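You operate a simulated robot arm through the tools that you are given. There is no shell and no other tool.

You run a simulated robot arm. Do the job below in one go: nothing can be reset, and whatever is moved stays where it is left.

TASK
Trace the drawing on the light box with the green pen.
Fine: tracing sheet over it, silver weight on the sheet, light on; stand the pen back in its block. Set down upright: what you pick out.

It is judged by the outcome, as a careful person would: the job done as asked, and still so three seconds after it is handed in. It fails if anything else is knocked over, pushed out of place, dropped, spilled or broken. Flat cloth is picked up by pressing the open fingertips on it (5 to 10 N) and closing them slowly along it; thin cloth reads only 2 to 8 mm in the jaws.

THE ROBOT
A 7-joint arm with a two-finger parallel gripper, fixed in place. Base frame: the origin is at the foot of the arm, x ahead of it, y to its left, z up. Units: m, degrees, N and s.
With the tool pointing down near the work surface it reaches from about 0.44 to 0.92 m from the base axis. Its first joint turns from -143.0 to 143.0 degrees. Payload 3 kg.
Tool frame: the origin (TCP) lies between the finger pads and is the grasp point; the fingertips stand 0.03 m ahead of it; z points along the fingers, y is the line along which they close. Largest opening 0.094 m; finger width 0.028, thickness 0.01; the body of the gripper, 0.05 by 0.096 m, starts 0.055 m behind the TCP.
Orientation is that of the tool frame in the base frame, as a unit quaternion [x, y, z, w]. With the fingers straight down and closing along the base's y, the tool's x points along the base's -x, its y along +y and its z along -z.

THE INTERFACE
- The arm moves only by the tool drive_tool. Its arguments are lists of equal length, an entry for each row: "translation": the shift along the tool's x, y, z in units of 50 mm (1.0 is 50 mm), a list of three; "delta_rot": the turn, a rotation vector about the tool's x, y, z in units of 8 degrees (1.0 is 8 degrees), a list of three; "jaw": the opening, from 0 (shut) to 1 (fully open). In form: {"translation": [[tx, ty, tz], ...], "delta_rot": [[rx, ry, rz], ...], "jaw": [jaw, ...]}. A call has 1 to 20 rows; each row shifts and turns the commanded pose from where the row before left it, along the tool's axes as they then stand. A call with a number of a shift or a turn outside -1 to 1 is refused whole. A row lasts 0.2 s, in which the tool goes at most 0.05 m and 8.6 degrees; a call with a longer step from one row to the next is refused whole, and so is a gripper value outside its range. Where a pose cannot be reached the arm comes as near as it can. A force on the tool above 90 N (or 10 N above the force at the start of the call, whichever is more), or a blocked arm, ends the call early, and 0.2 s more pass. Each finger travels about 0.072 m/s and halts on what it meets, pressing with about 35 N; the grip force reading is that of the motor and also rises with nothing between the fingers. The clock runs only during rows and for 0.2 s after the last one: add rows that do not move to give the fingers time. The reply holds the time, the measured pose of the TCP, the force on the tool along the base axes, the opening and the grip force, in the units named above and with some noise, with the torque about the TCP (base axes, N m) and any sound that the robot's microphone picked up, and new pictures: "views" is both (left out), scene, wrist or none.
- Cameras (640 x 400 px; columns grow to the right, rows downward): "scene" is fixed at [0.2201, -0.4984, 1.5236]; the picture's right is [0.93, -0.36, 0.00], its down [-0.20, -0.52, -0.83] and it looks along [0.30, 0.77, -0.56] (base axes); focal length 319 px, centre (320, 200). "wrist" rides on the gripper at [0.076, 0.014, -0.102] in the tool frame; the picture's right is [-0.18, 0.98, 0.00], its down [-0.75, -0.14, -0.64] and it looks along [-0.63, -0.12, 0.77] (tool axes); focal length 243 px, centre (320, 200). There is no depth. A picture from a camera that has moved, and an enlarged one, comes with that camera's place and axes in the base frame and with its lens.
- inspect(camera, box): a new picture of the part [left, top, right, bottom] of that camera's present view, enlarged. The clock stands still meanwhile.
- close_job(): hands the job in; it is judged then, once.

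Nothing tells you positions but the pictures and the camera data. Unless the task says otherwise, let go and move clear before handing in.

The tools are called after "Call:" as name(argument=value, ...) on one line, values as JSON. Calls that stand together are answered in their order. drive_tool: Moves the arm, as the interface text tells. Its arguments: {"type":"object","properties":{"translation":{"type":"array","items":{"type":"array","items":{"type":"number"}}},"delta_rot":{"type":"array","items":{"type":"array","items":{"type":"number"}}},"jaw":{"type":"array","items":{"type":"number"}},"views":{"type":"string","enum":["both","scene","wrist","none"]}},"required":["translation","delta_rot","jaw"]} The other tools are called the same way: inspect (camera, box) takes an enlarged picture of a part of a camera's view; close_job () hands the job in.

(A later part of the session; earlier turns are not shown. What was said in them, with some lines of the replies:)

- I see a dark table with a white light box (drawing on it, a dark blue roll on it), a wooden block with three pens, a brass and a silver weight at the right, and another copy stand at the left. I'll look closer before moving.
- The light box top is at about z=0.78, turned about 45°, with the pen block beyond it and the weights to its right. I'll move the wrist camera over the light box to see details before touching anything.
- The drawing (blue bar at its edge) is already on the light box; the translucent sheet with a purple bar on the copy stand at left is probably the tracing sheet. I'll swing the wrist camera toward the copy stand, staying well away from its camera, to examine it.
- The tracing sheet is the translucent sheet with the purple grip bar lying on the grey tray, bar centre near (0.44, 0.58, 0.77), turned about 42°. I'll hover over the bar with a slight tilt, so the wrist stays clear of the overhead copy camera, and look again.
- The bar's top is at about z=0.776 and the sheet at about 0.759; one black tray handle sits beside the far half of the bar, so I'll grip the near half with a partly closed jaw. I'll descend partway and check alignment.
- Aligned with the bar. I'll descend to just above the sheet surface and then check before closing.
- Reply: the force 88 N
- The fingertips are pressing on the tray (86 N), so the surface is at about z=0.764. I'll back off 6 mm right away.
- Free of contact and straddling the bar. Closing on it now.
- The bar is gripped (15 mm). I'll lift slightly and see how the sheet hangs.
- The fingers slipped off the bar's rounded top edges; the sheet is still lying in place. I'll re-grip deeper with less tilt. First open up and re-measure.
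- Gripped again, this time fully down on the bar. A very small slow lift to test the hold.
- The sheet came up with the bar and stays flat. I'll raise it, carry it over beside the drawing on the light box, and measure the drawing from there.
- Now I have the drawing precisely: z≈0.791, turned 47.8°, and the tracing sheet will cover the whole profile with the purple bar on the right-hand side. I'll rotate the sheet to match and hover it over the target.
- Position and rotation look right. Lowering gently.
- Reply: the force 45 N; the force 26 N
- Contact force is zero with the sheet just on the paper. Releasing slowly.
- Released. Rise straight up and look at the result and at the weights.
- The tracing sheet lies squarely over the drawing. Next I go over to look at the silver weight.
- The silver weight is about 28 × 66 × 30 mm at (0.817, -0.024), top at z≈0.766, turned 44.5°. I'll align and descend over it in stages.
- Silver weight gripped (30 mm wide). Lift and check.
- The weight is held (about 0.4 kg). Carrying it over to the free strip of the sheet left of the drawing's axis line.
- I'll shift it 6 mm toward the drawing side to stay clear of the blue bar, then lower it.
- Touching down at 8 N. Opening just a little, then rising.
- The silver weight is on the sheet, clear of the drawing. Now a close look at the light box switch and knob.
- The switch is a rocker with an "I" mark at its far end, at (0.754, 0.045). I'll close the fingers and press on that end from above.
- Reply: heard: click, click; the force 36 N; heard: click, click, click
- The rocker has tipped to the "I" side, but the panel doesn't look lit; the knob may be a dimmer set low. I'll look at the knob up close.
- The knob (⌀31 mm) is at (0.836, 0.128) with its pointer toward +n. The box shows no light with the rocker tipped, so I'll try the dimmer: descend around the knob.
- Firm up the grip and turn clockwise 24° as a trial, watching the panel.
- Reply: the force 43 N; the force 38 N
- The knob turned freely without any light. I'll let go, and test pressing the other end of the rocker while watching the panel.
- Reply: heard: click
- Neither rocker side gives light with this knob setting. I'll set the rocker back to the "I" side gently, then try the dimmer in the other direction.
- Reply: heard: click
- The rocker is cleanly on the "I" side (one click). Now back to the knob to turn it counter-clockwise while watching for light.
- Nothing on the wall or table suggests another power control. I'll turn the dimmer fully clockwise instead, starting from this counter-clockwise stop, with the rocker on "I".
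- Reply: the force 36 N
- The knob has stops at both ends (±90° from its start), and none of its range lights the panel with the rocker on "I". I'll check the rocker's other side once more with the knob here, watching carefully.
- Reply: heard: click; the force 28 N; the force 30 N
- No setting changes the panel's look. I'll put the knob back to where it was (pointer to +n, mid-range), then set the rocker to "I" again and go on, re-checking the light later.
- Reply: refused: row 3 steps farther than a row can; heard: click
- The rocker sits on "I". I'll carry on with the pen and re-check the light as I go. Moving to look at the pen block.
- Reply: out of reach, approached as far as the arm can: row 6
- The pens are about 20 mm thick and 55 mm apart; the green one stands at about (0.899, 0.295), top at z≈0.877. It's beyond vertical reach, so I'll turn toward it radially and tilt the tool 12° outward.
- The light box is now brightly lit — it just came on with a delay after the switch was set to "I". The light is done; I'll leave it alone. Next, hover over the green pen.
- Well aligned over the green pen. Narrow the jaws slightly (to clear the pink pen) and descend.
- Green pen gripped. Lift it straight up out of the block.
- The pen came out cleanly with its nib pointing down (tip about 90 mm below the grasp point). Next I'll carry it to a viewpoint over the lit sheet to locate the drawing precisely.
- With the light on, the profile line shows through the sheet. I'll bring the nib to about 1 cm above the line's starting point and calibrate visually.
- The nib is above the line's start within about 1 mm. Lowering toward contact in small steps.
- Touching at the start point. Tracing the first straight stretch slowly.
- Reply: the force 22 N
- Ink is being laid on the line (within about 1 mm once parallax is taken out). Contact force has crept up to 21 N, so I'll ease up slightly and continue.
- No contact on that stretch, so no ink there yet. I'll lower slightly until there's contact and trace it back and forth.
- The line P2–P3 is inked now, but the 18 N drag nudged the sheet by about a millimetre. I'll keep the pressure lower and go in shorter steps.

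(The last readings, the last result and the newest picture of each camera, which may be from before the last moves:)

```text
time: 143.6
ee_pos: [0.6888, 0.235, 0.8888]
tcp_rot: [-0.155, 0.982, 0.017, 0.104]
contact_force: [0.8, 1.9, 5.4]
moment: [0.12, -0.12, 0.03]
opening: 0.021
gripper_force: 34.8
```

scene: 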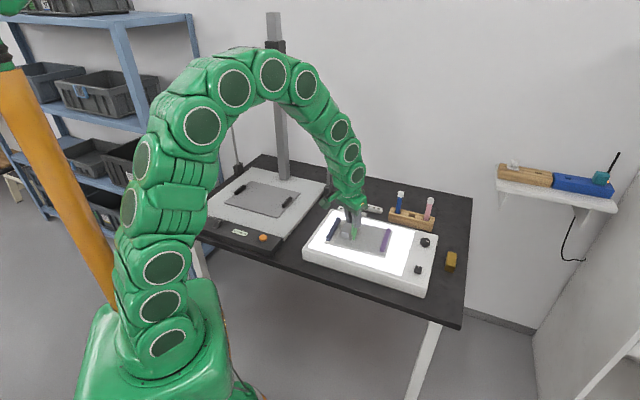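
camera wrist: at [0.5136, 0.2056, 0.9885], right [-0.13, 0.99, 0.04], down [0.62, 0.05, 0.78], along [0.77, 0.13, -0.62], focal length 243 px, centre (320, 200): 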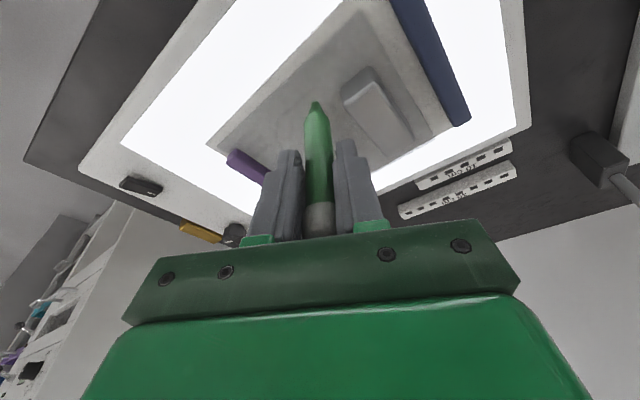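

Call:
drive_tool(translation=[[-0.0619, 0.0698, 0.0152], [-0.0619, 0.0698, 0.0152]], delta_rot=[[0, 0, 0], [0, 0, 0]], jaw=[0.15, 0.15], views="none")

Call:
inspect(camera="wrist", box=[220, 0, 400, 120])

Call:
inspect(camera="scene", box=[345, 215, 390, 245])

```text
time: 144.2
ee_pos: [0.6908, 0.2416, 0.8895]
tcp_rot: [-0.156, 0.982, 0.017, 0.103]
contact_force: [-0.3, -1.9, 4.3]
moment: [-0.14, 0.04, -0.03]
opening: 0.0209
gripper_force: 35.0
```

```text
3.33 times, centred on (310, 60) of wrist
camera zoom: at [0.5943, 0.2274, 0.9722], right [-0.13, 0.99, 0.04], down [0.62, 0.05, 0.78], along [0.77, 0.13, -0.62], focal length 809 px, centre (353, 667)
```

zoom: 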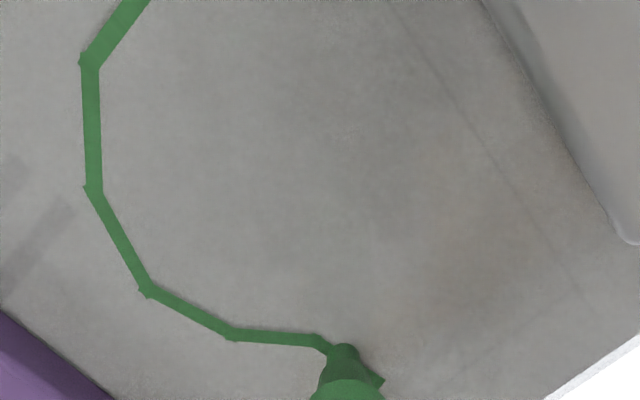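

```text
13.33 times, centred on (368, 230) of scene
camera zoom: at [0.2201, -0.4984, 1.5236], right [0.93, -0.36, 0.0], down [-0.2, -0.52, -0.83], along [0.3, 0.77, -0.56], focal length 4253 px, centre (-313, -200)
```

zoom: 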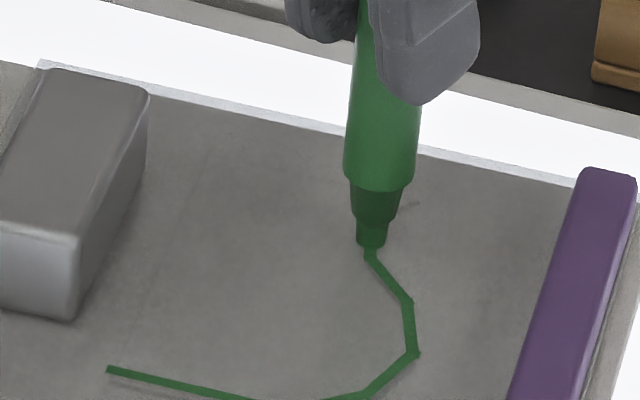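

Call:
drive_tool(translation=[[-0.0623, 0.0698, 0.0138], [-0.0623, 0.0698, 0.0138]], delta_rot=[[0, 0, 0], [0, 0, 0]], jaw=[0.15, 0.15], views="none")

Call:
inspect(camera="wrist", box=[240, 20, 400, 140])

Call:
inspect(camera="scene", box=[350, 210, 395, 240])

```text
time: 144.8
ee_pos: [0.6938, 0.252, 0.8876]
tcp_rot: [-0.155, 0.982, 0.017, 0.104]
contact_force: [-0.6, -1.5, 7.5]
moment: [-0.16, 0.0, -0.05]
opening: 0.0209
gripper_force: 34.8
```

```text
3.33 times, centred on (320, 80) of wrist
camera zoom: at [0.5976, 0.2364, 0.9721], right [-0.13, 0.99, 0.04], down [0.62, 0.05, 0.78], along [0.77, 0.13, -0.62], focal length 809 px, centre (320, 600)
```

zoom: 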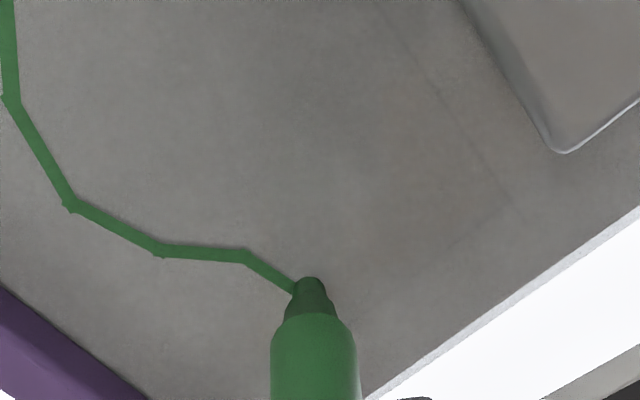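

```text
13.33 times, centred on (372, 225) of scene
camera zoom: at [0.2201, -0.4984, 1.5236], right [0.93, -0.36, 0.0], down [-0.2, -0.52, -0.83], along [0.3, 0.77, -0.56], focal length 4253 px, centre (-380, -133)
```

zoom: 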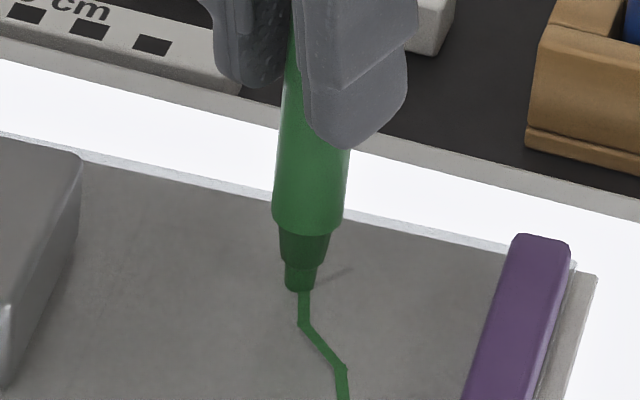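

Call:
drive_tool(translation=[[-0.0983, -0.0169, 0.0187], [-0.0975, -0.0169, 0.0215], [-0.0975, -0.0169, 0.0215]], delta_rot=[[0, 0, 0], [0, 0, 0], [0, 0, 0]], jaw=[0.15, 0.15, 0.15], views="none")

Call:
inspect(camera="wrist", box=[220, 0, 400, 140])

Call:
inspect(camera="scene", box=[350, 210, 395, 240])

```text
time: 145.6
ee_pos: [0.7104, 0.2541, 0.8878]
tcp_rot: [-0.156, 0.982, 0.016, 0.102]
contact_force: [-2.8, 0.2, 5.6]
moment: [0.01, 0.16, -0.02]
opening: 0.0208
gripper_force: 35.2
```

```text
2.86 times, centred on (310, 70) of wrist
camera zoom: at [0.6139, 0.2388, 0.9722], right [-0.13, 0.99, 0.04], down [0.62, 0.05, 0.78], along [0.77, 0.13, -0.62], focal length 693 px, centre (349, 571)
```

zoom: 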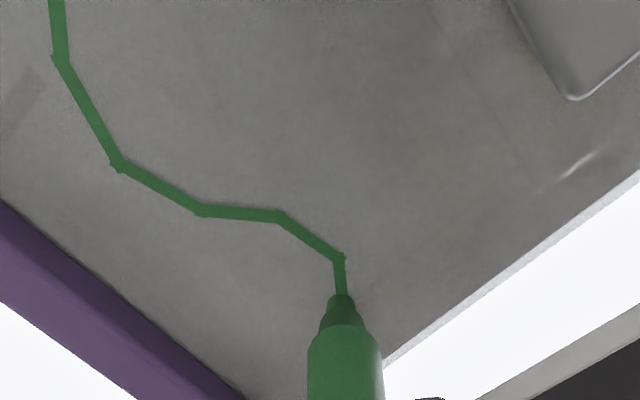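

```text
13.33 times, centred on (372, 225) of scene
camera zoom: at [0.2201, -0.4984, 1.5236], right [0.93, -0.36, 0.0], down [-0.2, -0.52, -0.83], along [0.3, 0.77, -0.56], focal length 4253 px, centre (-380, -133)
```

zoom: 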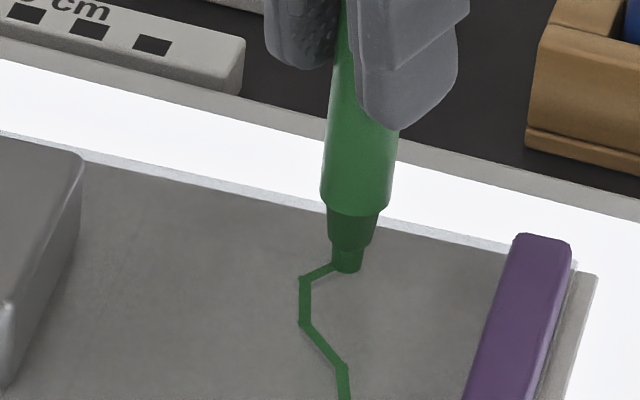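

Almost at the end point; extend 2 mm to finish the line, then lift off.

Call:
drive_tool(translation=[[-0.0428, -0.008, 0.009], [0, 0, 0], [-0.021, 0, -0.0978], [-0.104, 0, -0.489], [-0.104, 0, -0.489], [0, 0, 0]], delta_rot=[[0, 0, 0], [0, 0, 0], [0, 0, 0], [0, 0, 0], [0, 0, 0], [0, 0, 0]], jaw=[0.15, 0.15, 0.15, 0.15, 0.15, 0.15], views="both")

Call:
inspect(camera="wrist", box=[200, 0, 420, 140])

Call:
inspect(camera="scene", box=[335, 215, 395, 255])

```text
time: 147.0
ee_pos: [0.7135, 0.255, 0.9418]
tcp_rot: [-0.156, 0.982, 0.018, 0.103]
contact_force: [-1.0, -1.0, -0.1]
moment: [0.03, 0.0, -0.04]
opening: 0.0208
gripper_force: 34.9
camera wrist: at [0.617, 0.2404, 1.0262], right [-0.13, 0.99, 0.04], down [0.62, 0.05, 0.78], along [0.77, 0.13, -0.62], focal length 243 px, centre (320, 200)
```

scene: 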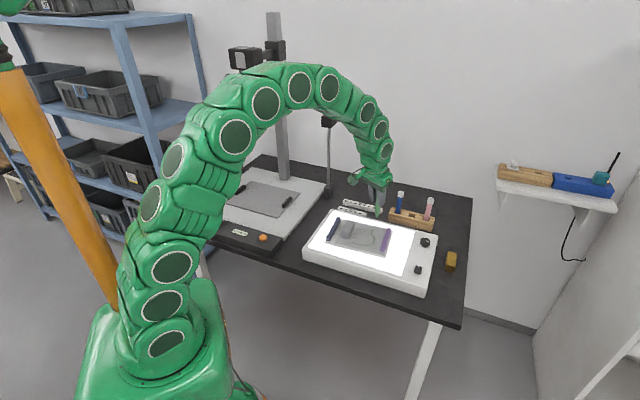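
wrist: 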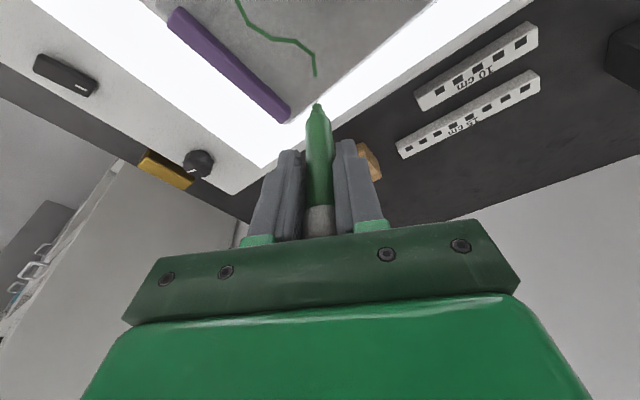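

```text
2.86 times, centred on (310, 70) of wrist
camera zoom: at [0.617, 0.2404, 1.0262], right [-0.13, 0.99, 0.04], down [0.62, 0.05, 0.78], along [0.77, 0.13, -0.62], focal length 693 px, centre (349, 571)
```

zoom: 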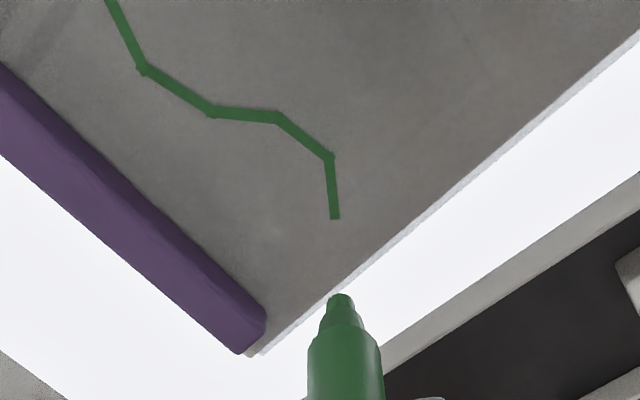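

```text
10.00 times, centred on (365, 235) of scene
camera zoom: at [0.2201, -0.4984, 1.5236], right [0.93, -0.36, 0.0], down [-0.2, -0.52, -0.83], along [0.3, 0.77, -0.56], focal length 3190 px, centre (-130, -150)
```

zoom: 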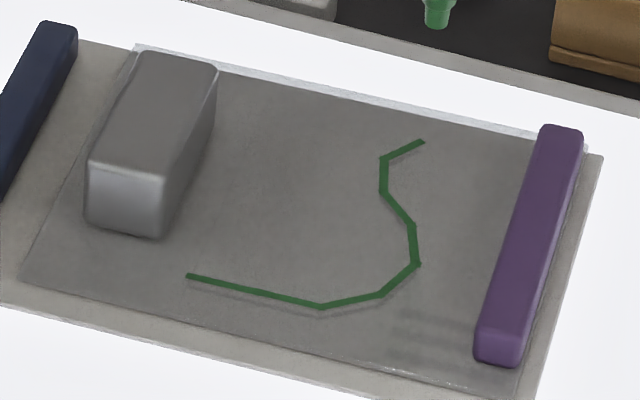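

The whole profile is traced in green with no gaps. Now I'll carry the pen back to a hover exactly above its slot in the block.

Call:
drive_tool(translation=[[-0.6359, -0.0489, 0.0], [-0.6359, -0.0489, 0.0], [-0.6359, -0.0489, 0.1128], [-0.6359, -0.0489, 0.1128], [-0.6359, -0.0489, 0.2256], [-0.6361, -0.049, 0.2256], [0, 0, 0], [0, 0, 0]], delta_rot=[[0, 0, 0], [0, 0, 0], [0, 0, 0], [0, 0, 0], [0, 0, 0], [0, 0, 0], [0, 0, 0], [0, 0, 0]], jaw=[0.15, 0.15, 0.15, 0.15, 0.15, 0.15, 0.15, 0.15], views="both")

Call:
inspect(camera="wrist", box=[220, 60, 460, 240])

Call:
inspect(camera="scene", box=[370, 130, 460, 240])

```text
time: 148.8
ee_pos: [0.9002, 0.3018, 0.9483]
tcp_rot: [-0.155, 0.982, 0.017, 0.102]
contact_force: [0.4, -0.7, 0.3]
moment: [0.01, 0.0, -0.01]
opening: 0.0209
gripper_force: 34.5
camera wrist: at [0.8038, 0.2867, 1.0326], right [-0.13, 0.99, 0.04], down [0.62, 0.05, 0.78], along [0.77, 0.13, -0.62], focal length 243 px, centre (320, 200)
```

scene: 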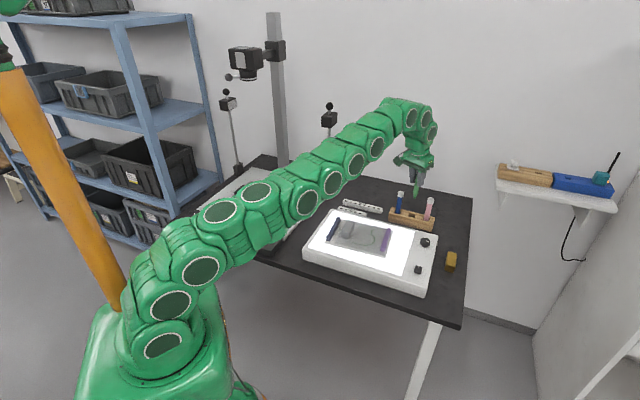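
wrist: 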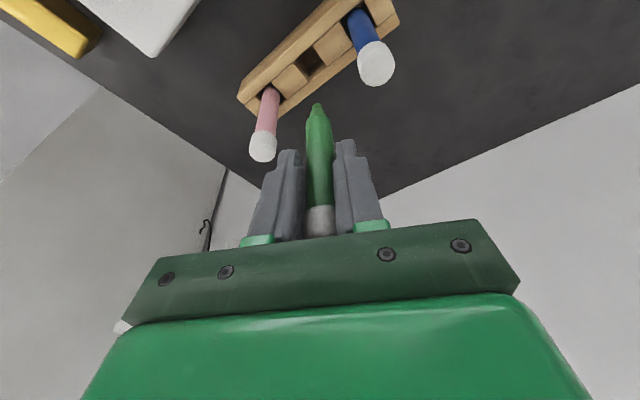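

```text
2.22 times, centred on (340, 150) of wrist
camera zoom: at [0.8038, 0.2867, 1.0326], right [-0.13, 0.99, 0.04], down [0.62, 0.05, 0.78], along [0.77, 0.13, -0.62], focal length 539 px, centre (276, 311)
```

zoom: 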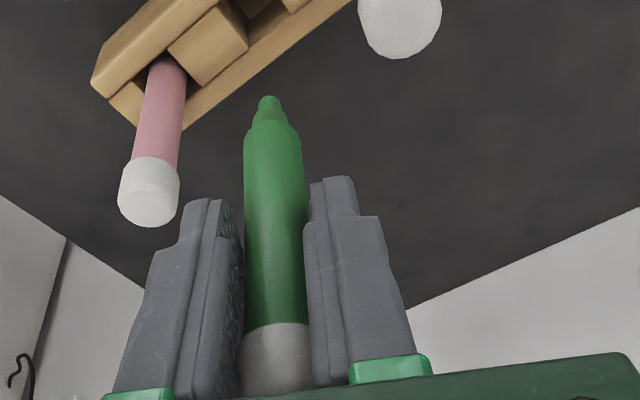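

```text
3.64 times, centred on (415, 185) of scene
camera zoom: at [0.2201, -0.4984, 1.5236], right [0.93, -0.36, 0.0], down [-0.2, -0.52, -0.83], along [0.3, 0.77, -0.56], focal length 1160 px, centre (-26, 254)
```

zoom: 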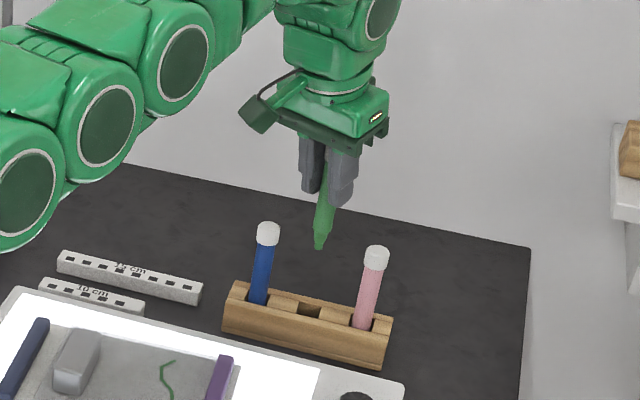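

Call:
inspect(camera="wrist", box=[240, 0, 400, 130])

Call:
inspect(camera="scene", box=[385, 185, 445, 240])

```text
3.08 times, centred on (320, 65) of wrist
camera zoom: at [0.8038, 0.2867, 1.0326], right [-0.13, 0.99, 0.04], down [0.62, 0.05, 0.78], along [0.77, 0.13, -0.62], focal length 746 px, centre (320, 615)
```

zoom: 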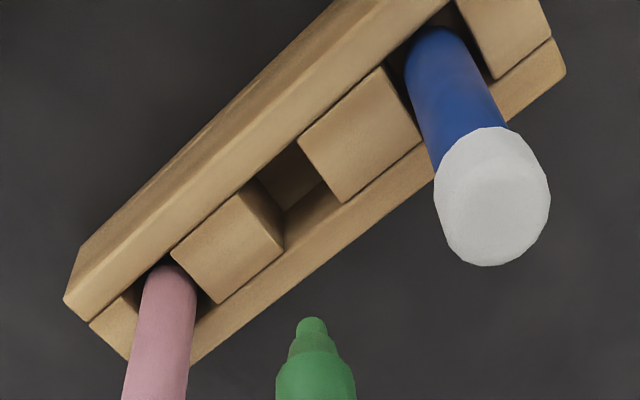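

```text
7.27 times, centred on (415, 212) of scene
camera zoom: at [0.2201, -0.4984, 1.5236], right [0.93, -0.36, 0.0], down [-0.2, -0.52, -0.83], along [0.3, 0.77, -0.56], focal length 2320 px, centre (-371, 109)
```

zoom: 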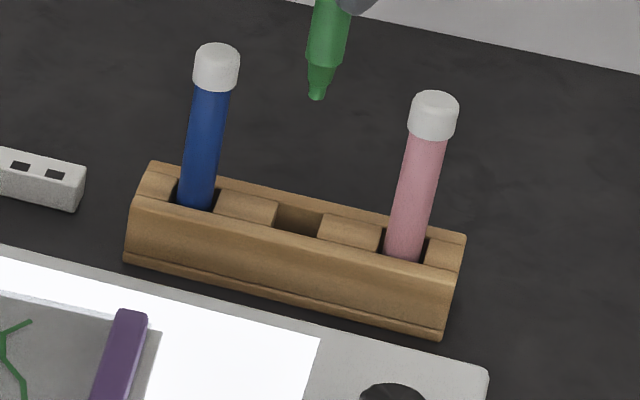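

The pen leaned about 1° in the grip from drawing. I'll correct that with a small rotation and lower it until the nib is just above the slot.

Call:
drive_tool(translation=[[0, 0, 0], [0.0901, 0.0081, 0.4238], [0.0901, 0.0081, 0.4238], [0.0901, 0.0081, 0.4238], [0, 0, 0]], delta_rot=[[0.14, 0, 0], [0, 0, 0], [0, 0, 0], [0, 0, 0], [0, 0, 0]], jaw=[0.15, 0.15, 0.15, 0.15, 0.15], views="both")

Call:
inspect(camera="wrist", box=[240, 60, 420, 200])

Call:
inspect(camera="scene", box=[385, 175, 445, 240])

```text
time: 150.0
ee_pos: [0.9008, 0.3001, 0.8845]
tcp_rot: [-0.155, 0.982, 0.008, 0.103]
contact_force: [0.2, 0.3, -0.4]
moment: [0.01, 0.03, -0.01]
opening: 0.0211
gripper_force: 35.4
camera wrist: at [0.8043, 0.2863, 0.9678], right [-0.13, 0.99, 0.02], down [0.61, 0.06, 0.79], along [0.78, 0.11, -0.62], focal length 243 px, centre (320, 200)
```

scene: 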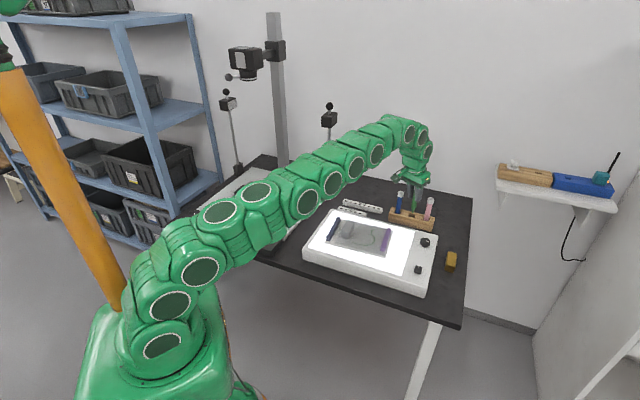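
wrist: 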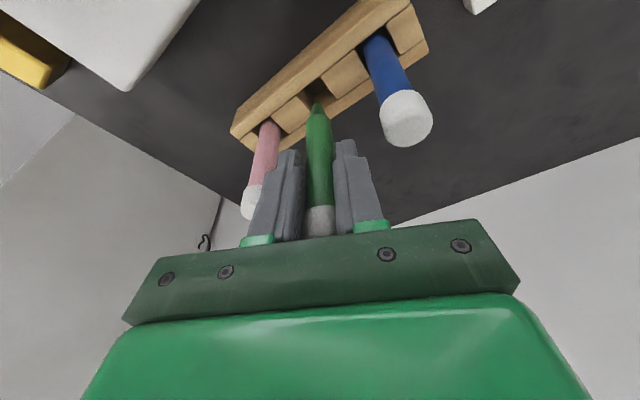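

```text
2.86 times, centred on (330, 130) of wrist
camera zoom: at [0.8043, 0.2863, 0.9678], right [-0.13, 0.99, 0.02], down [0.61, 0.06, 0.79], along [0.78, 0.11, -0.62], focal length 693 px, centre (291, 400)
```

zoom: 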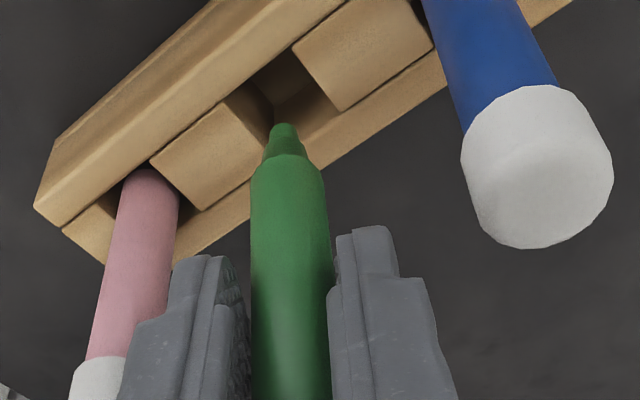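

```text
6.15 times, centred on (415, 208) of scene
camera zoom: at [0.2201, -0.4984, 1.5236], right [0.93, -0.36, 0.0], down [-0.2, -0.52, -0.83], along [0.3, 0.77, -0.56], focal length 1963 px, centre (-265, 154)
```

zoom: 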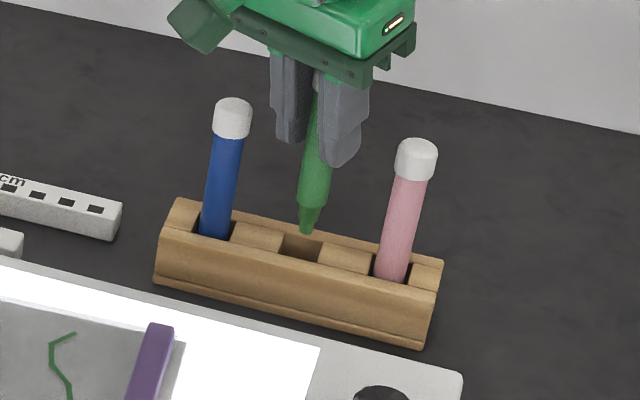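

Call:
drive_tool(translation=[[0.025, 0.0023, 0.1174], [0.025, 0.0023, 0.1174], [0, 0, 0]], delta_rot=[[0, 0, 0], [0, 0, 0], [0, 0, 0]], jaw=[0.15, 0.15, 0.15], views="none")

Call:
inspect(camera="scene", box=[390, 180, 440, 235])

Call:
inspect(camera="wrist", box=[260, 60, 400, 180])

```text
time: 150.8
ee_pos: [0.8998, 0.3007, 0.8726]
tcp_rot: [-0.154, 0.983, 0.008, 0.104]
contact_force: [0.0, 0.2, 0.0]
moment: [-0.01, 0.01, 0.01]
opening: 0.0209
gripper_force: 34.7
```

```text
7.27 times, centred on (415, 208) of scene
camera zoom: at [0.2201, -0.4984, 1.5236], right [0.93, -0.36, 0.0], down [-0.2, -0.52, -0.83], along [0.3, 0.77, -0.56], focal length 2320 px, centre (-371, 146)
```

zoom: 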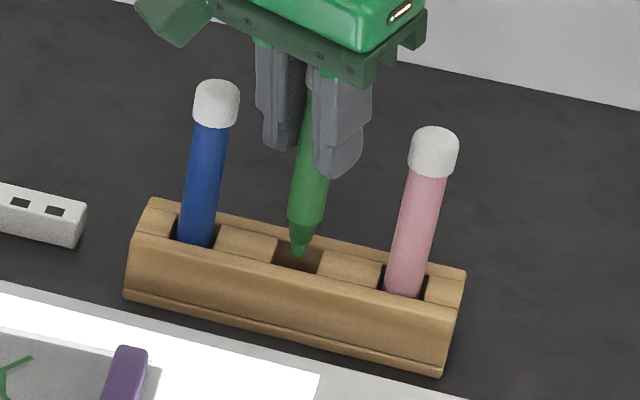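

```text
3.33 times, centred on (330, 120) of wrist
camera zoom: at [0.8039, 0.2875, 0.9565], right [-0.13, 0.99, 0.02], down [0.61, 0.06, 0.79], along [0.78, 0.11, -0.62], focal length 809 px, centre (287, 467)
```

zoom: 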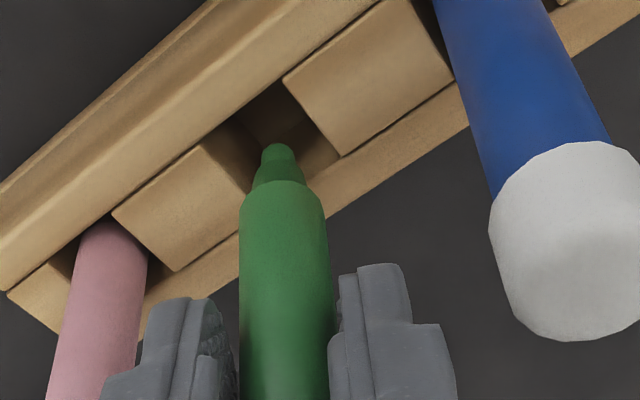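

Call:
drive_tool(translation=[[0.0125, 0.0011, 0.0587], [0.0125, 0.0011, 0.0587], [0.0125, 0.0011, 0.0587], [0, 0, 0]], delta_rot=[[0, 0, 0], [0, 0, 0], [0, 0, 0], [0, 0, 0]], jaw=[0.15, 0.15, 0.15, 0.15], views="none")

Call:
inspect(camera="scene", box=[390, 180, 440, 235])

```text
time: 151.8
ee_pos: [0.9011, 0.3004, 0.8612]
tcp_rot: [-0.155, 0.982, 0.007, 0.104]
contact_force: [0.0, -0.5, 0.7]
moment: [0.0, 0.02, 0.02]
opening: 0.0209
gripper_force: 35.4
```

```text
7.27 times, centred on (415, 208) of scene
camera zoom: at [0.2201, -0.4984, 1.5236], right [0.93, -0.36, 0.0], down [-0.2, -0.52, -0.83], along [0.3, 0.77, -0.56], focal length 2320 px, centre (-371, 146)
```

zoom: 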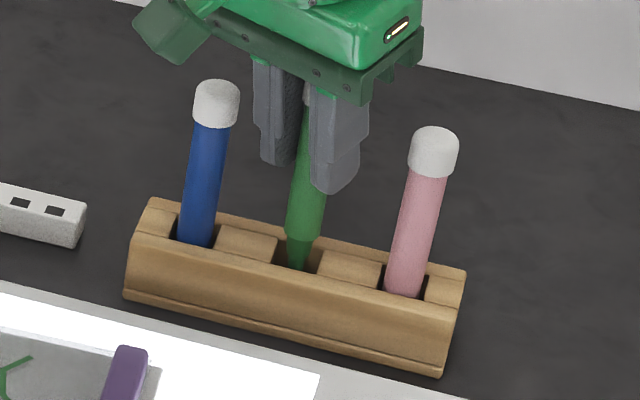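

Call:
drive_tool(translation=[[0.0125, 0.0011, 0.0587], [0.0125, 0.0011, 0.0587], [0.0125, 0.0011, 0.0587], [0, 0, 0]], delta_rot=[[0, 0, 0], [0, 0, 0], [0, 0, 0], [0, 0, 0]], jaw=[0.15, 0.15, 0.15, 0.15], views="none")

Call:
inspect(camera="scene", box=[390, 180, 440, 235])

Call:
inspect(camera="wrist", box=[260, 60, 400, 180])

```text
time: 152.8
ee_pos: [0.9011, 0.3008, 0.8538]
tcp_rot: [-0.155, 0.982, 0.008, 0.104]
contact_force: [-0.6, 0.4, 1.1]
moment: [-0.01, 0.02, 0.01]
opening: 0.0209
gripper_force: 35.1
```

```text
7.27 times, centred on (415, 208) of scene
camera zoom: at [0.2201, -0.4984, 1.5236], right [0.93, -0.36, 0.0], down [-0.2, -0.52, -0.83], along [0.3, 0.77, -0.56], focal length 2320 px, centre (-371, 146)
```

zoom: 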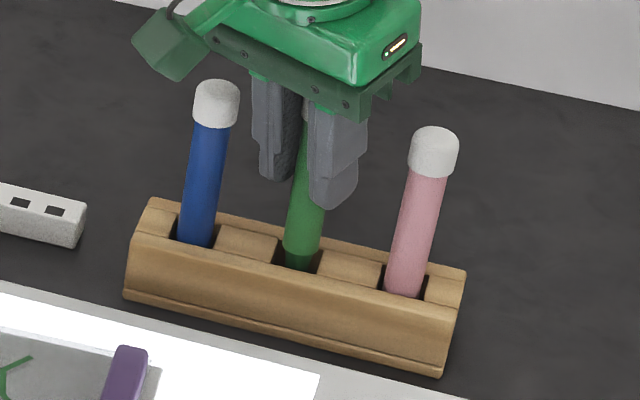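

```text
3.33 times, centred on (330, 120) of wrist
camera zoom: at [0.8042, 0.2863, 0.9379], right [-0.13, 0.99, 0.02], down [0.61, 0.06, 0.79], along [0.78, 0.11, -0.62], focal length 809 px, centre (287, 467)
```

zoom: 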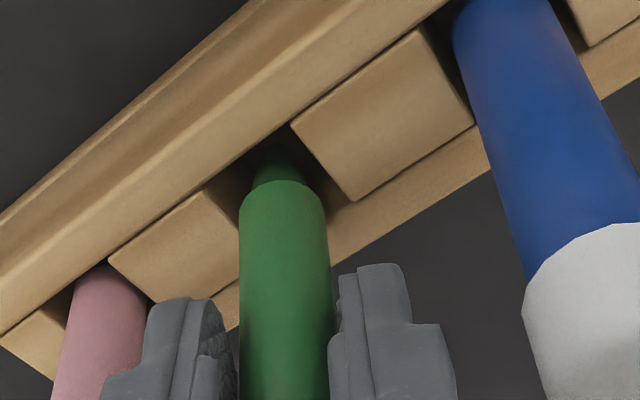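

Call:
drive_tool(translation=[[0.0104, 0.0009, 0.0489], [0.0104, 0.0009, 0.0489], [0.0104, 0.0009, 0.0489], [0, 0, 0]], delta_rot=[[0, 0, 0], [0, 0, 0], [0, 0, 0], [0, 0, 0]], jaw=[0.15, 0.15, 0.15, 0.15], views="none")

Call:
inspect(camera="scene", box=[390, 180, 440, 235])

```text
time: 153.8
ee_pos: [0.8996, 0.2992, 0.8466]
tcp_rot: [-0.155, 0.982, 0.007, 0.103]
contact_force: [-0.1, -0.9, -0.5]
moment: [-0.04, -0.01, 0.01]
opening: 0.0209
gripper_force: 34.8
```

```text
7.27 times, centred on (415, 208) of scene
camera zoom: at [0.2201, -0.4984, 1.5236], right [0.93, -0.36, 0.0], down [-0.2, -0.52, -0.83], along [0.3, 0.77, -0.56], focal length 2320 px, centre (-371, 146)
```

zoom: 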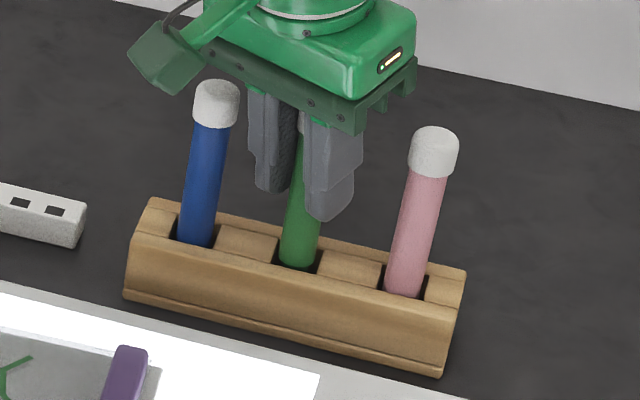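

Call:
drive_tool(translation=[[0.0083, 0.0008, 0.0391], [0, 0, 0]], delta_rot=[[0, 0, 0], [0, 0, 0]], jaw=[0.15, 0.15], views="none")

```text
time: 154.4
ee_pos: [0.9003, 0.3007, 0.8449]
tcp_rot: [-0.156, 0.982, 0.008, 0.104]
contact_force: [0.6, 0.1, 0.0]
moment: [-0.02, 0.02, 0.01]
opening: 0.021
gripper_force: 35.2
```

Call:
drive_tool(translation=[[0.0083, 0.0008, 0.0391], [0, 0, 0]], delta_rot=[[0, 0, 0], [0, 0, 0]], jaw=[0.15, 0.15], views="none")

```text
time: 155.0
ee_pos: [0.8998, 0.301, 0.8438]
tcp_rot: [-0.155, 0.983, 0.007, 0.103]
contact_force: [0.7, 0.3, -0.8]
moment: [0.01, 0.01, 0.0]
opening: 0.0209
gripper_force: 35.0
```

Call:
drive_tool(translation=[[0.0062, 0.0006, 0.0293], [0, 0, 0]], delta_rot=[[0, 0, 0], [0, 0, 0]], jaw=[0.15, 0.15], views="none")

```text
time: 155.6
ee_pos: [0.9007, 0.2996, 0.8415]
tcp_rot: [-0.155, 0.982, 0.008, 0.104]
contact_force: [0.4, 0.1, -0.1]
moment: [-0.01, 0.0, 0.03]
opening: 0.0211
gripper_force: 34.9
```

Call:
drive_tool(translation=[[0.0062, 0.0006, 0.0293], [0, 0, 0]], delta_rot=[[0, 0, 0], [0, 0, 0]], jaw=[0.15, 0.15], views="wrist")

Call:
inspect(camera="wrist", box=[240, 60, 460, 240])

Call:
inspect(camera="scene", box=[390, 180, 440, 235])

```text
time: 156.2
ee_pos: [0.9004, 0.3012, 0.8394]
tcp_rot: [-0.155, 0.982, 0.007, 0.104]
contact_force: [-0.7, -0.2, 3.3]
moment: [-0.02, 0.09, -0.01]
opening: 0.0208
gripper_force: 34.5
camera wrist: at [0.8039, 0.2867, 0.9242], right [-0.13, 0.99, 0.02], down [0.61, 0.06, 0.79], along [0.78, 0.11, -0.62], focal length 243 px, centre (320, 200)
```

wrist: 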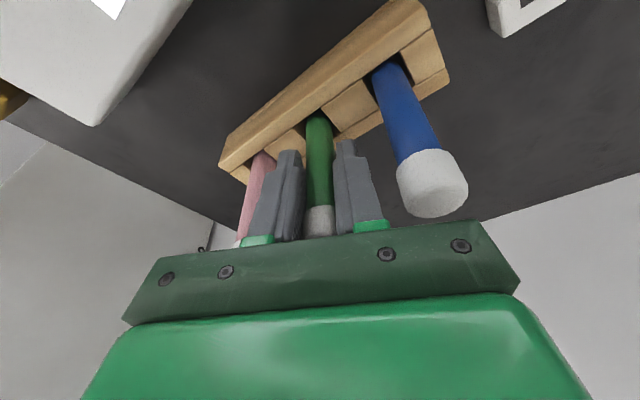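

```text
2.22 times, centred on (350, 150) of wrist
camera zoom: at [0.8039, 0.2867, 0.9242], right [-0.13, 0.99, 0.02], down [0.61, 0.06, 0.79], along [0.78, 0.11, -0.62], focal length 539 px, centre (253, 311)
```

zoom: 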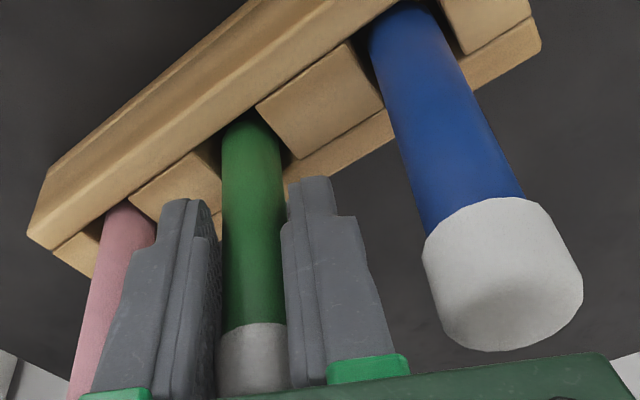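

```text
7.27 times, centred on (415, 208) of scene
camera zoom: at [0.2201, -0.4984, 1.5236], right [0.93, -0.36, 0.0], down [-0.2, -0.52, -0.83], along [0.3, 0.77, -0.56], focal length 2320 px, centre (-371, 146)
```

zoom: 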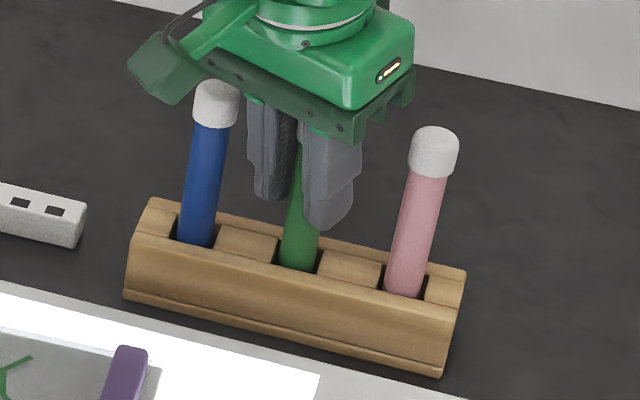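

The pen is seated at the bottom of its slot. Releasing gently and rising straight up.

Call:
drive_tool(translation=[[0, 0, 0], [0, 0, 0], [0, 0, 0], [-0.0416, -0.0038, -0.1956], [-0.1, -0.009, -0.47], [-0.1, -0.009, -0.47], [-0.1, -0.009, -0.47], [0, 0, 0]], delta_rot=[[0, 0, 0], [0, 0, 0], [0, 0, 0], [0, 0, 0], [0, 0, 0], [0, 0, 0], [0, 0, 0], [0, 0, 0]], jaw=[0.28, 0.36, 0.39, 0.39, 0.39, 0.39, 0.39, 0.39], views="both")

Call:
inspect(camera="scene", box=[380, 160, 450, 240])

Call:
inspect(camera="wrist", box=[220, 0, 440, 180])

```text
time: 158.0
ee_pos: [0.8997, 0.3004, 0.9207]
tcp_rot: [-0.154, 0.983, 0.007, 0.104]
contact_force: [0.5, -0.8, -0.4]
moment: [0.03, -0.02, 0.01]
opening: 0.0368
gripper_force: 0.0
camera wrist: at [0.804, 0.2865, 1.0053], right [-0.13, 0.99, 0.02], down [0.61, 0.06, 0.79], along [0.78, 0.11, -0.62], focal length 243 px, centre (320, 200)
```

scene: 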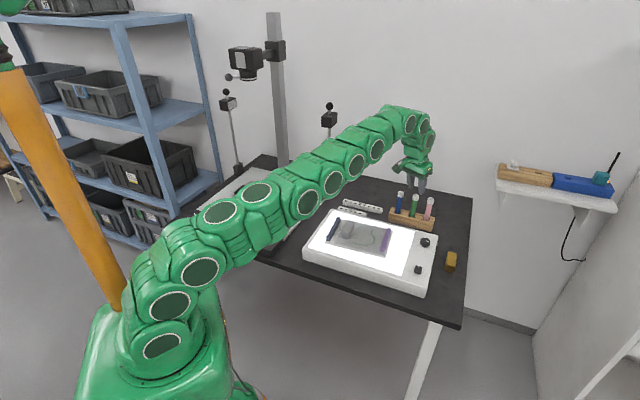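
wrist: 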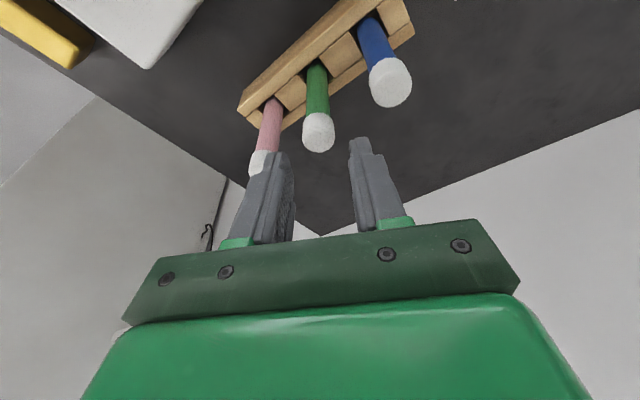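

```text
5.00 times, centred on (415, 200) of scene
camera zoom: at [0.2201, -0.4984, 1.5236], right [0.93, -0.36, 0.0], down [-0.2, -0.52, -0.83], along [0.3, 0.77, -0.56], focal length 1595 px, centre (-155, 200)
```

zoom: 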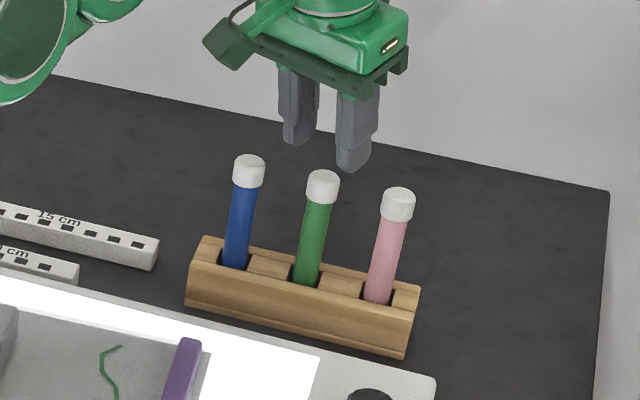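

```text
2.22 times, centred on (330, 90) of wrist
camera zoom: at [0.804, 0.2865, 1.0053], right [-0.13, 0.99, 0.02], down [0.61, 0.06, 0.79], along [0.78, 0.11, -0.62], focal length 539 px, centre (298, 444)
```

zoom: 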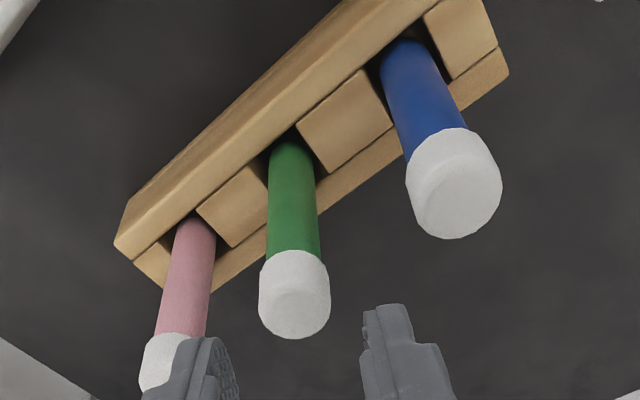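

The pen stands upright in its block between the other two. I'll move clear and check the traced sheet and the whole setup.

Call:
drive_tool(translation=[[-0.125, -0.011, -0.587], [0.721, -0.014, -0.409], [0.721, -0.014, -0.409], [0.721, -0.014, -0.409], [0.721, -0.014, -0.409], [0.721, -0.014, -0.409], [0.721, -0.014, -0.409], [0.721, -0.014, -0.409], [0.721, -0.014, -0.409], [0, 0, 0]], delta_rot=[[0, 0, 0], [0, 0, 0], [0, 0, 0], [0, 0, 0], [0, 0, 0], [0, 0, 0], [0, 0, 0], [0, 0, 0], [0, 0, 0], [0, 0, 0]], jaw=[0.39, 0.5, 0.5, 0.5, 0.5, 0.5, 0.5, 0.5, 0.5, 0.5], views="both")

Call:
inspect(camera="wrist", box=[220, 0, 440, 140])

Call:
inspect(camera="scene", box=[290, 170, 480, 310])

```text
time: 160.2
ee_pos: [0.6012, 0.1999, 1.0505]
tcp_rot: [-0.155, 0.982, 0.008, 0.104]
contact_force: [-0.6, -0.1, 0.1]
moment: [0.01, 0.03, -0.01]
opening: 0.0469
gripper_force: 0.1
camera wrist: at [0.5044, 0.1859, 1.1344], right [-0.13, 0.99, 0.02], down [0.61, 0.06, 0.79], along [0.78, 0.11, -0.62], focal length 243 px, centre (320, 200)
```

scene: 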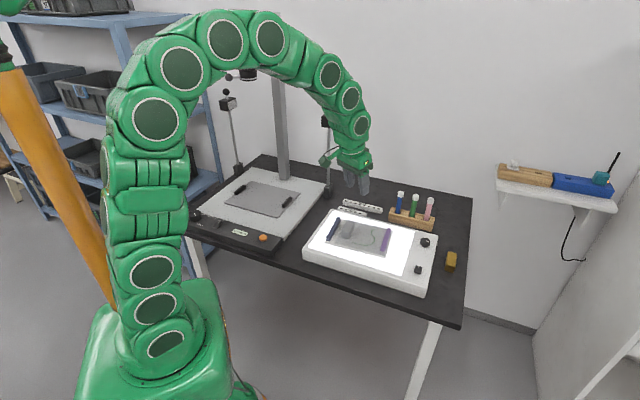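
wrist: 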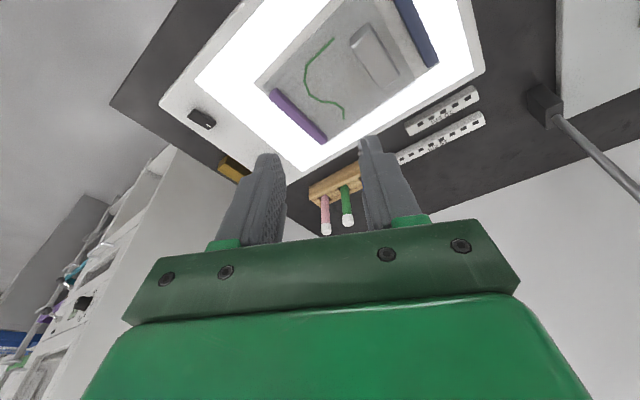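

```text
2.86 times, centred on (330, 70) of wrist
camera zoom: at [0.5044, 0.1859, 1.1344], right [-0.13, 0.99, 0.02], down [0.61, 0.06, 0.79], along [0.78, 0.11, -0.62], focal length 693 px, centre (291, 571)
```

zoom: 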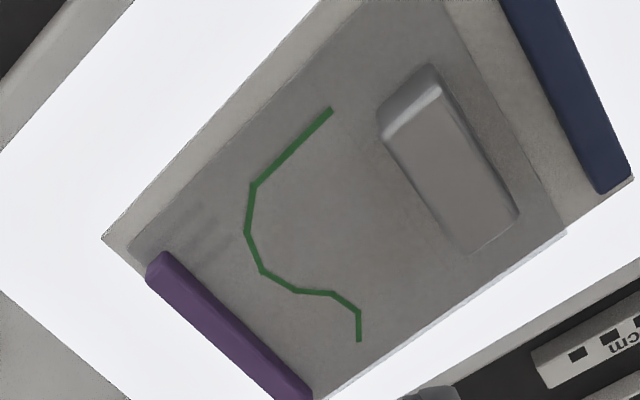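

```text
2.86 times, centred on (385, 240) of scene
camera zoom: at [0.2201, -0.4984, 1.5236], right [0.93, -0.36, 0.0], down [-0.2, -0.52, -0.83], along [0.3, 0.77, -0.56], focal length 911 px, centre (134, 86)
```

zoom: 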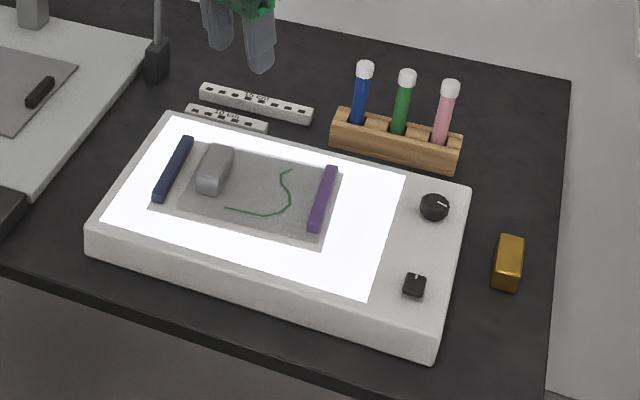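

Call:
inspect(camera="scene", box=[180, 150, 340, 260])

Call:
inspect(camera="scene", box=[335, 215, 395, 255])

Call:
inspect(camera="wrist", box=[290, 30, 360, 125])

```text
3.64 times, centred on (260, 205) of scene
camera zoom: at [0.2201, -0.4984, 1.5236], right [0.93, -0.36, 0.0], down [-0.2, -0.52, -0.83], along [0.3, 0.77, -0.56], focal length 1160 px, centre (538, 182)
```

zoom: 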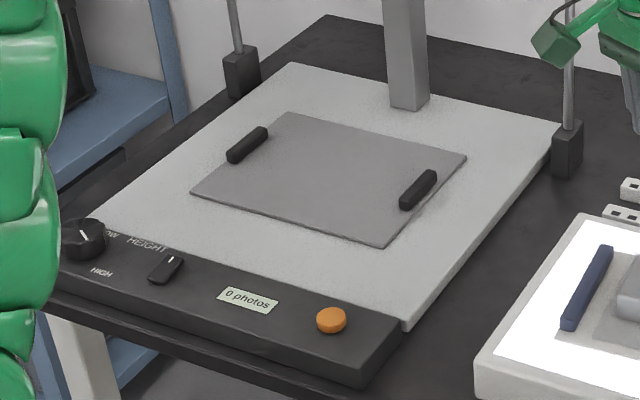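

```text
10.00 times, centred on (365, 235) of scene
camera zoom: at [0.2201, -0.4984, 1.5236], right [0.93, -0.36, 0.0], down [-0.2, -0.52, -0.83], along [0.3, 0.77, -0.56], focal length 3190 px, centre (-130, -150)
```

zoom: 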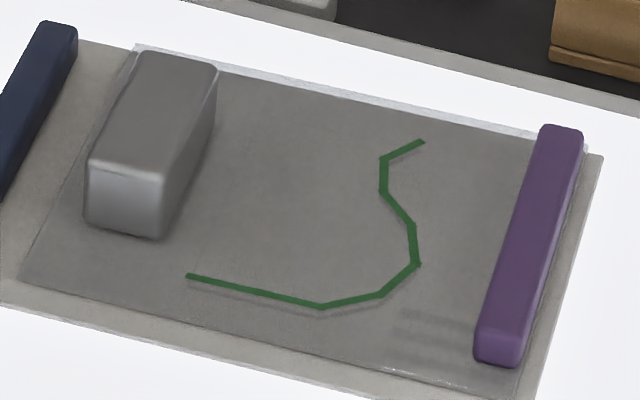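

```text
4.21 times, centred on (325, 78) of wrist
camera zoom: at [0.5044, 0.1859, 1.1344], right [-0.13, 0.99, 0.02], down [0.61, 0.06, 0.79], along [0.78, 0.11, -0.62], focal length 1022 px, centre (299, 716)
```

zoom: 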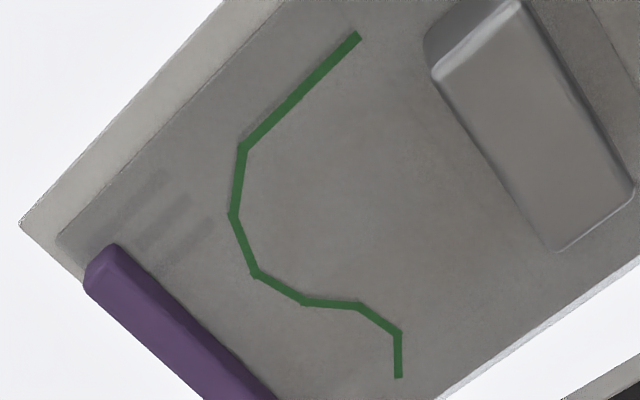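

Everything is in place: copy stand untouched, light on, silver weight on the sheet, line traced, pen upright in its block. I'll retreat a little further and take a last look.

Call:
drive_tool(translation=[[0.5, 0, -0.5], [0.5, 0, -0.5], [0, 0, 0], [0, 0, 0], [0, 0, 0]], delta_rot=[[0, 0, 0], [0, 0, 0], [0, 0, 0], [0, 0, 0], [0, 0, 0]], jaw=[0.5, 0.5, 0.5, 0.5, 0.5], views="scene")

Call:
inspect(camera="scene", box=[290, 170, 480, 310])

```text
time: 161.4
ee_pos: [0.5452, 0.1828, 1.0936]
tcp_rot: [-0.154, 0.983, 0.008, 0.104]
contact_force: [0.2, -0.5, 0.3]
moment: [0.01, 0.0, -0.01]
opening: 0.0472
gripper_force: 0.0
```

scene: 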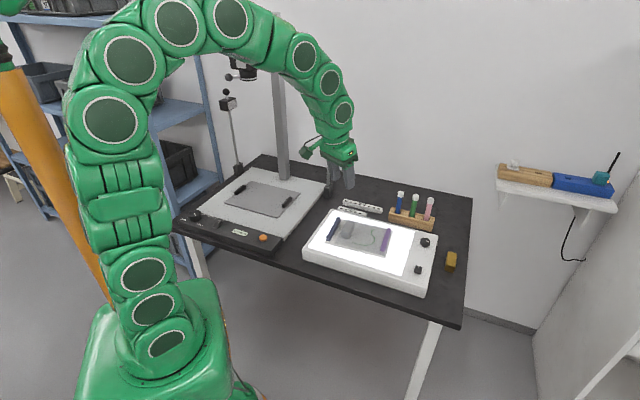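

```text
2.86 times, centred on (385, 240) of scene
camera zoom: at [0.2201, -0.4984, 1.5236], right [0.93, -0.36, 0.0], down [-0.2, -0.52, -0.83], along [0.3, 0.77, -0.56], focal length 911 px, centre (134, 86)
```

zoom: 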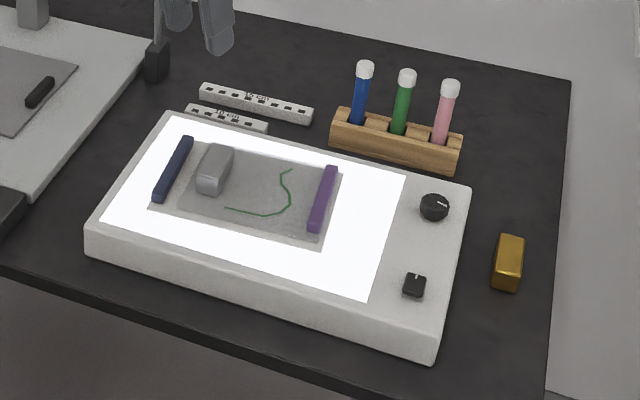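

The light is steady, the profile is traced in green on the sheet, the silver weight rests on the sheet, and the pen stands upright in its block. The arm is clear of everything, so I'm handing the job in.

Call:
close_job()

```text
The job is handed in.
```

I traced the drawing in green and handed the job in. The light is on, the silver weight is on the tracing sheet, and the green pen is back upright in its block.

- **Tracing:** I followed the bold profile line from end to end with no gaps. By my estimate the ink is within about 2 mm of it. I did not trace the thin axis and rim lines or the caption bars, because I took the bold line to be "the drawing".
- **Sheet:** The pen dragged it about a millimetre while I was drawing, and it ended up back roughly where it started.
- **Light:** It came on three to five seconds after I pressed the switch to "I". I didn't expect a delay, so I flipped the switch several times and turned the dimmer knob through its whole range first. The knob now sits about 20° clockwise of where it started.
- **Copy stand:** On my first try for the sheet I pressed the tray with about 86 N, and the first grip on the bar slipped. In the last picture the tray and the rest of the stand look unmoved.
- **Everything else:** Nothing else was knocked over or dropped, and the other pens and the brass weight were not touched.
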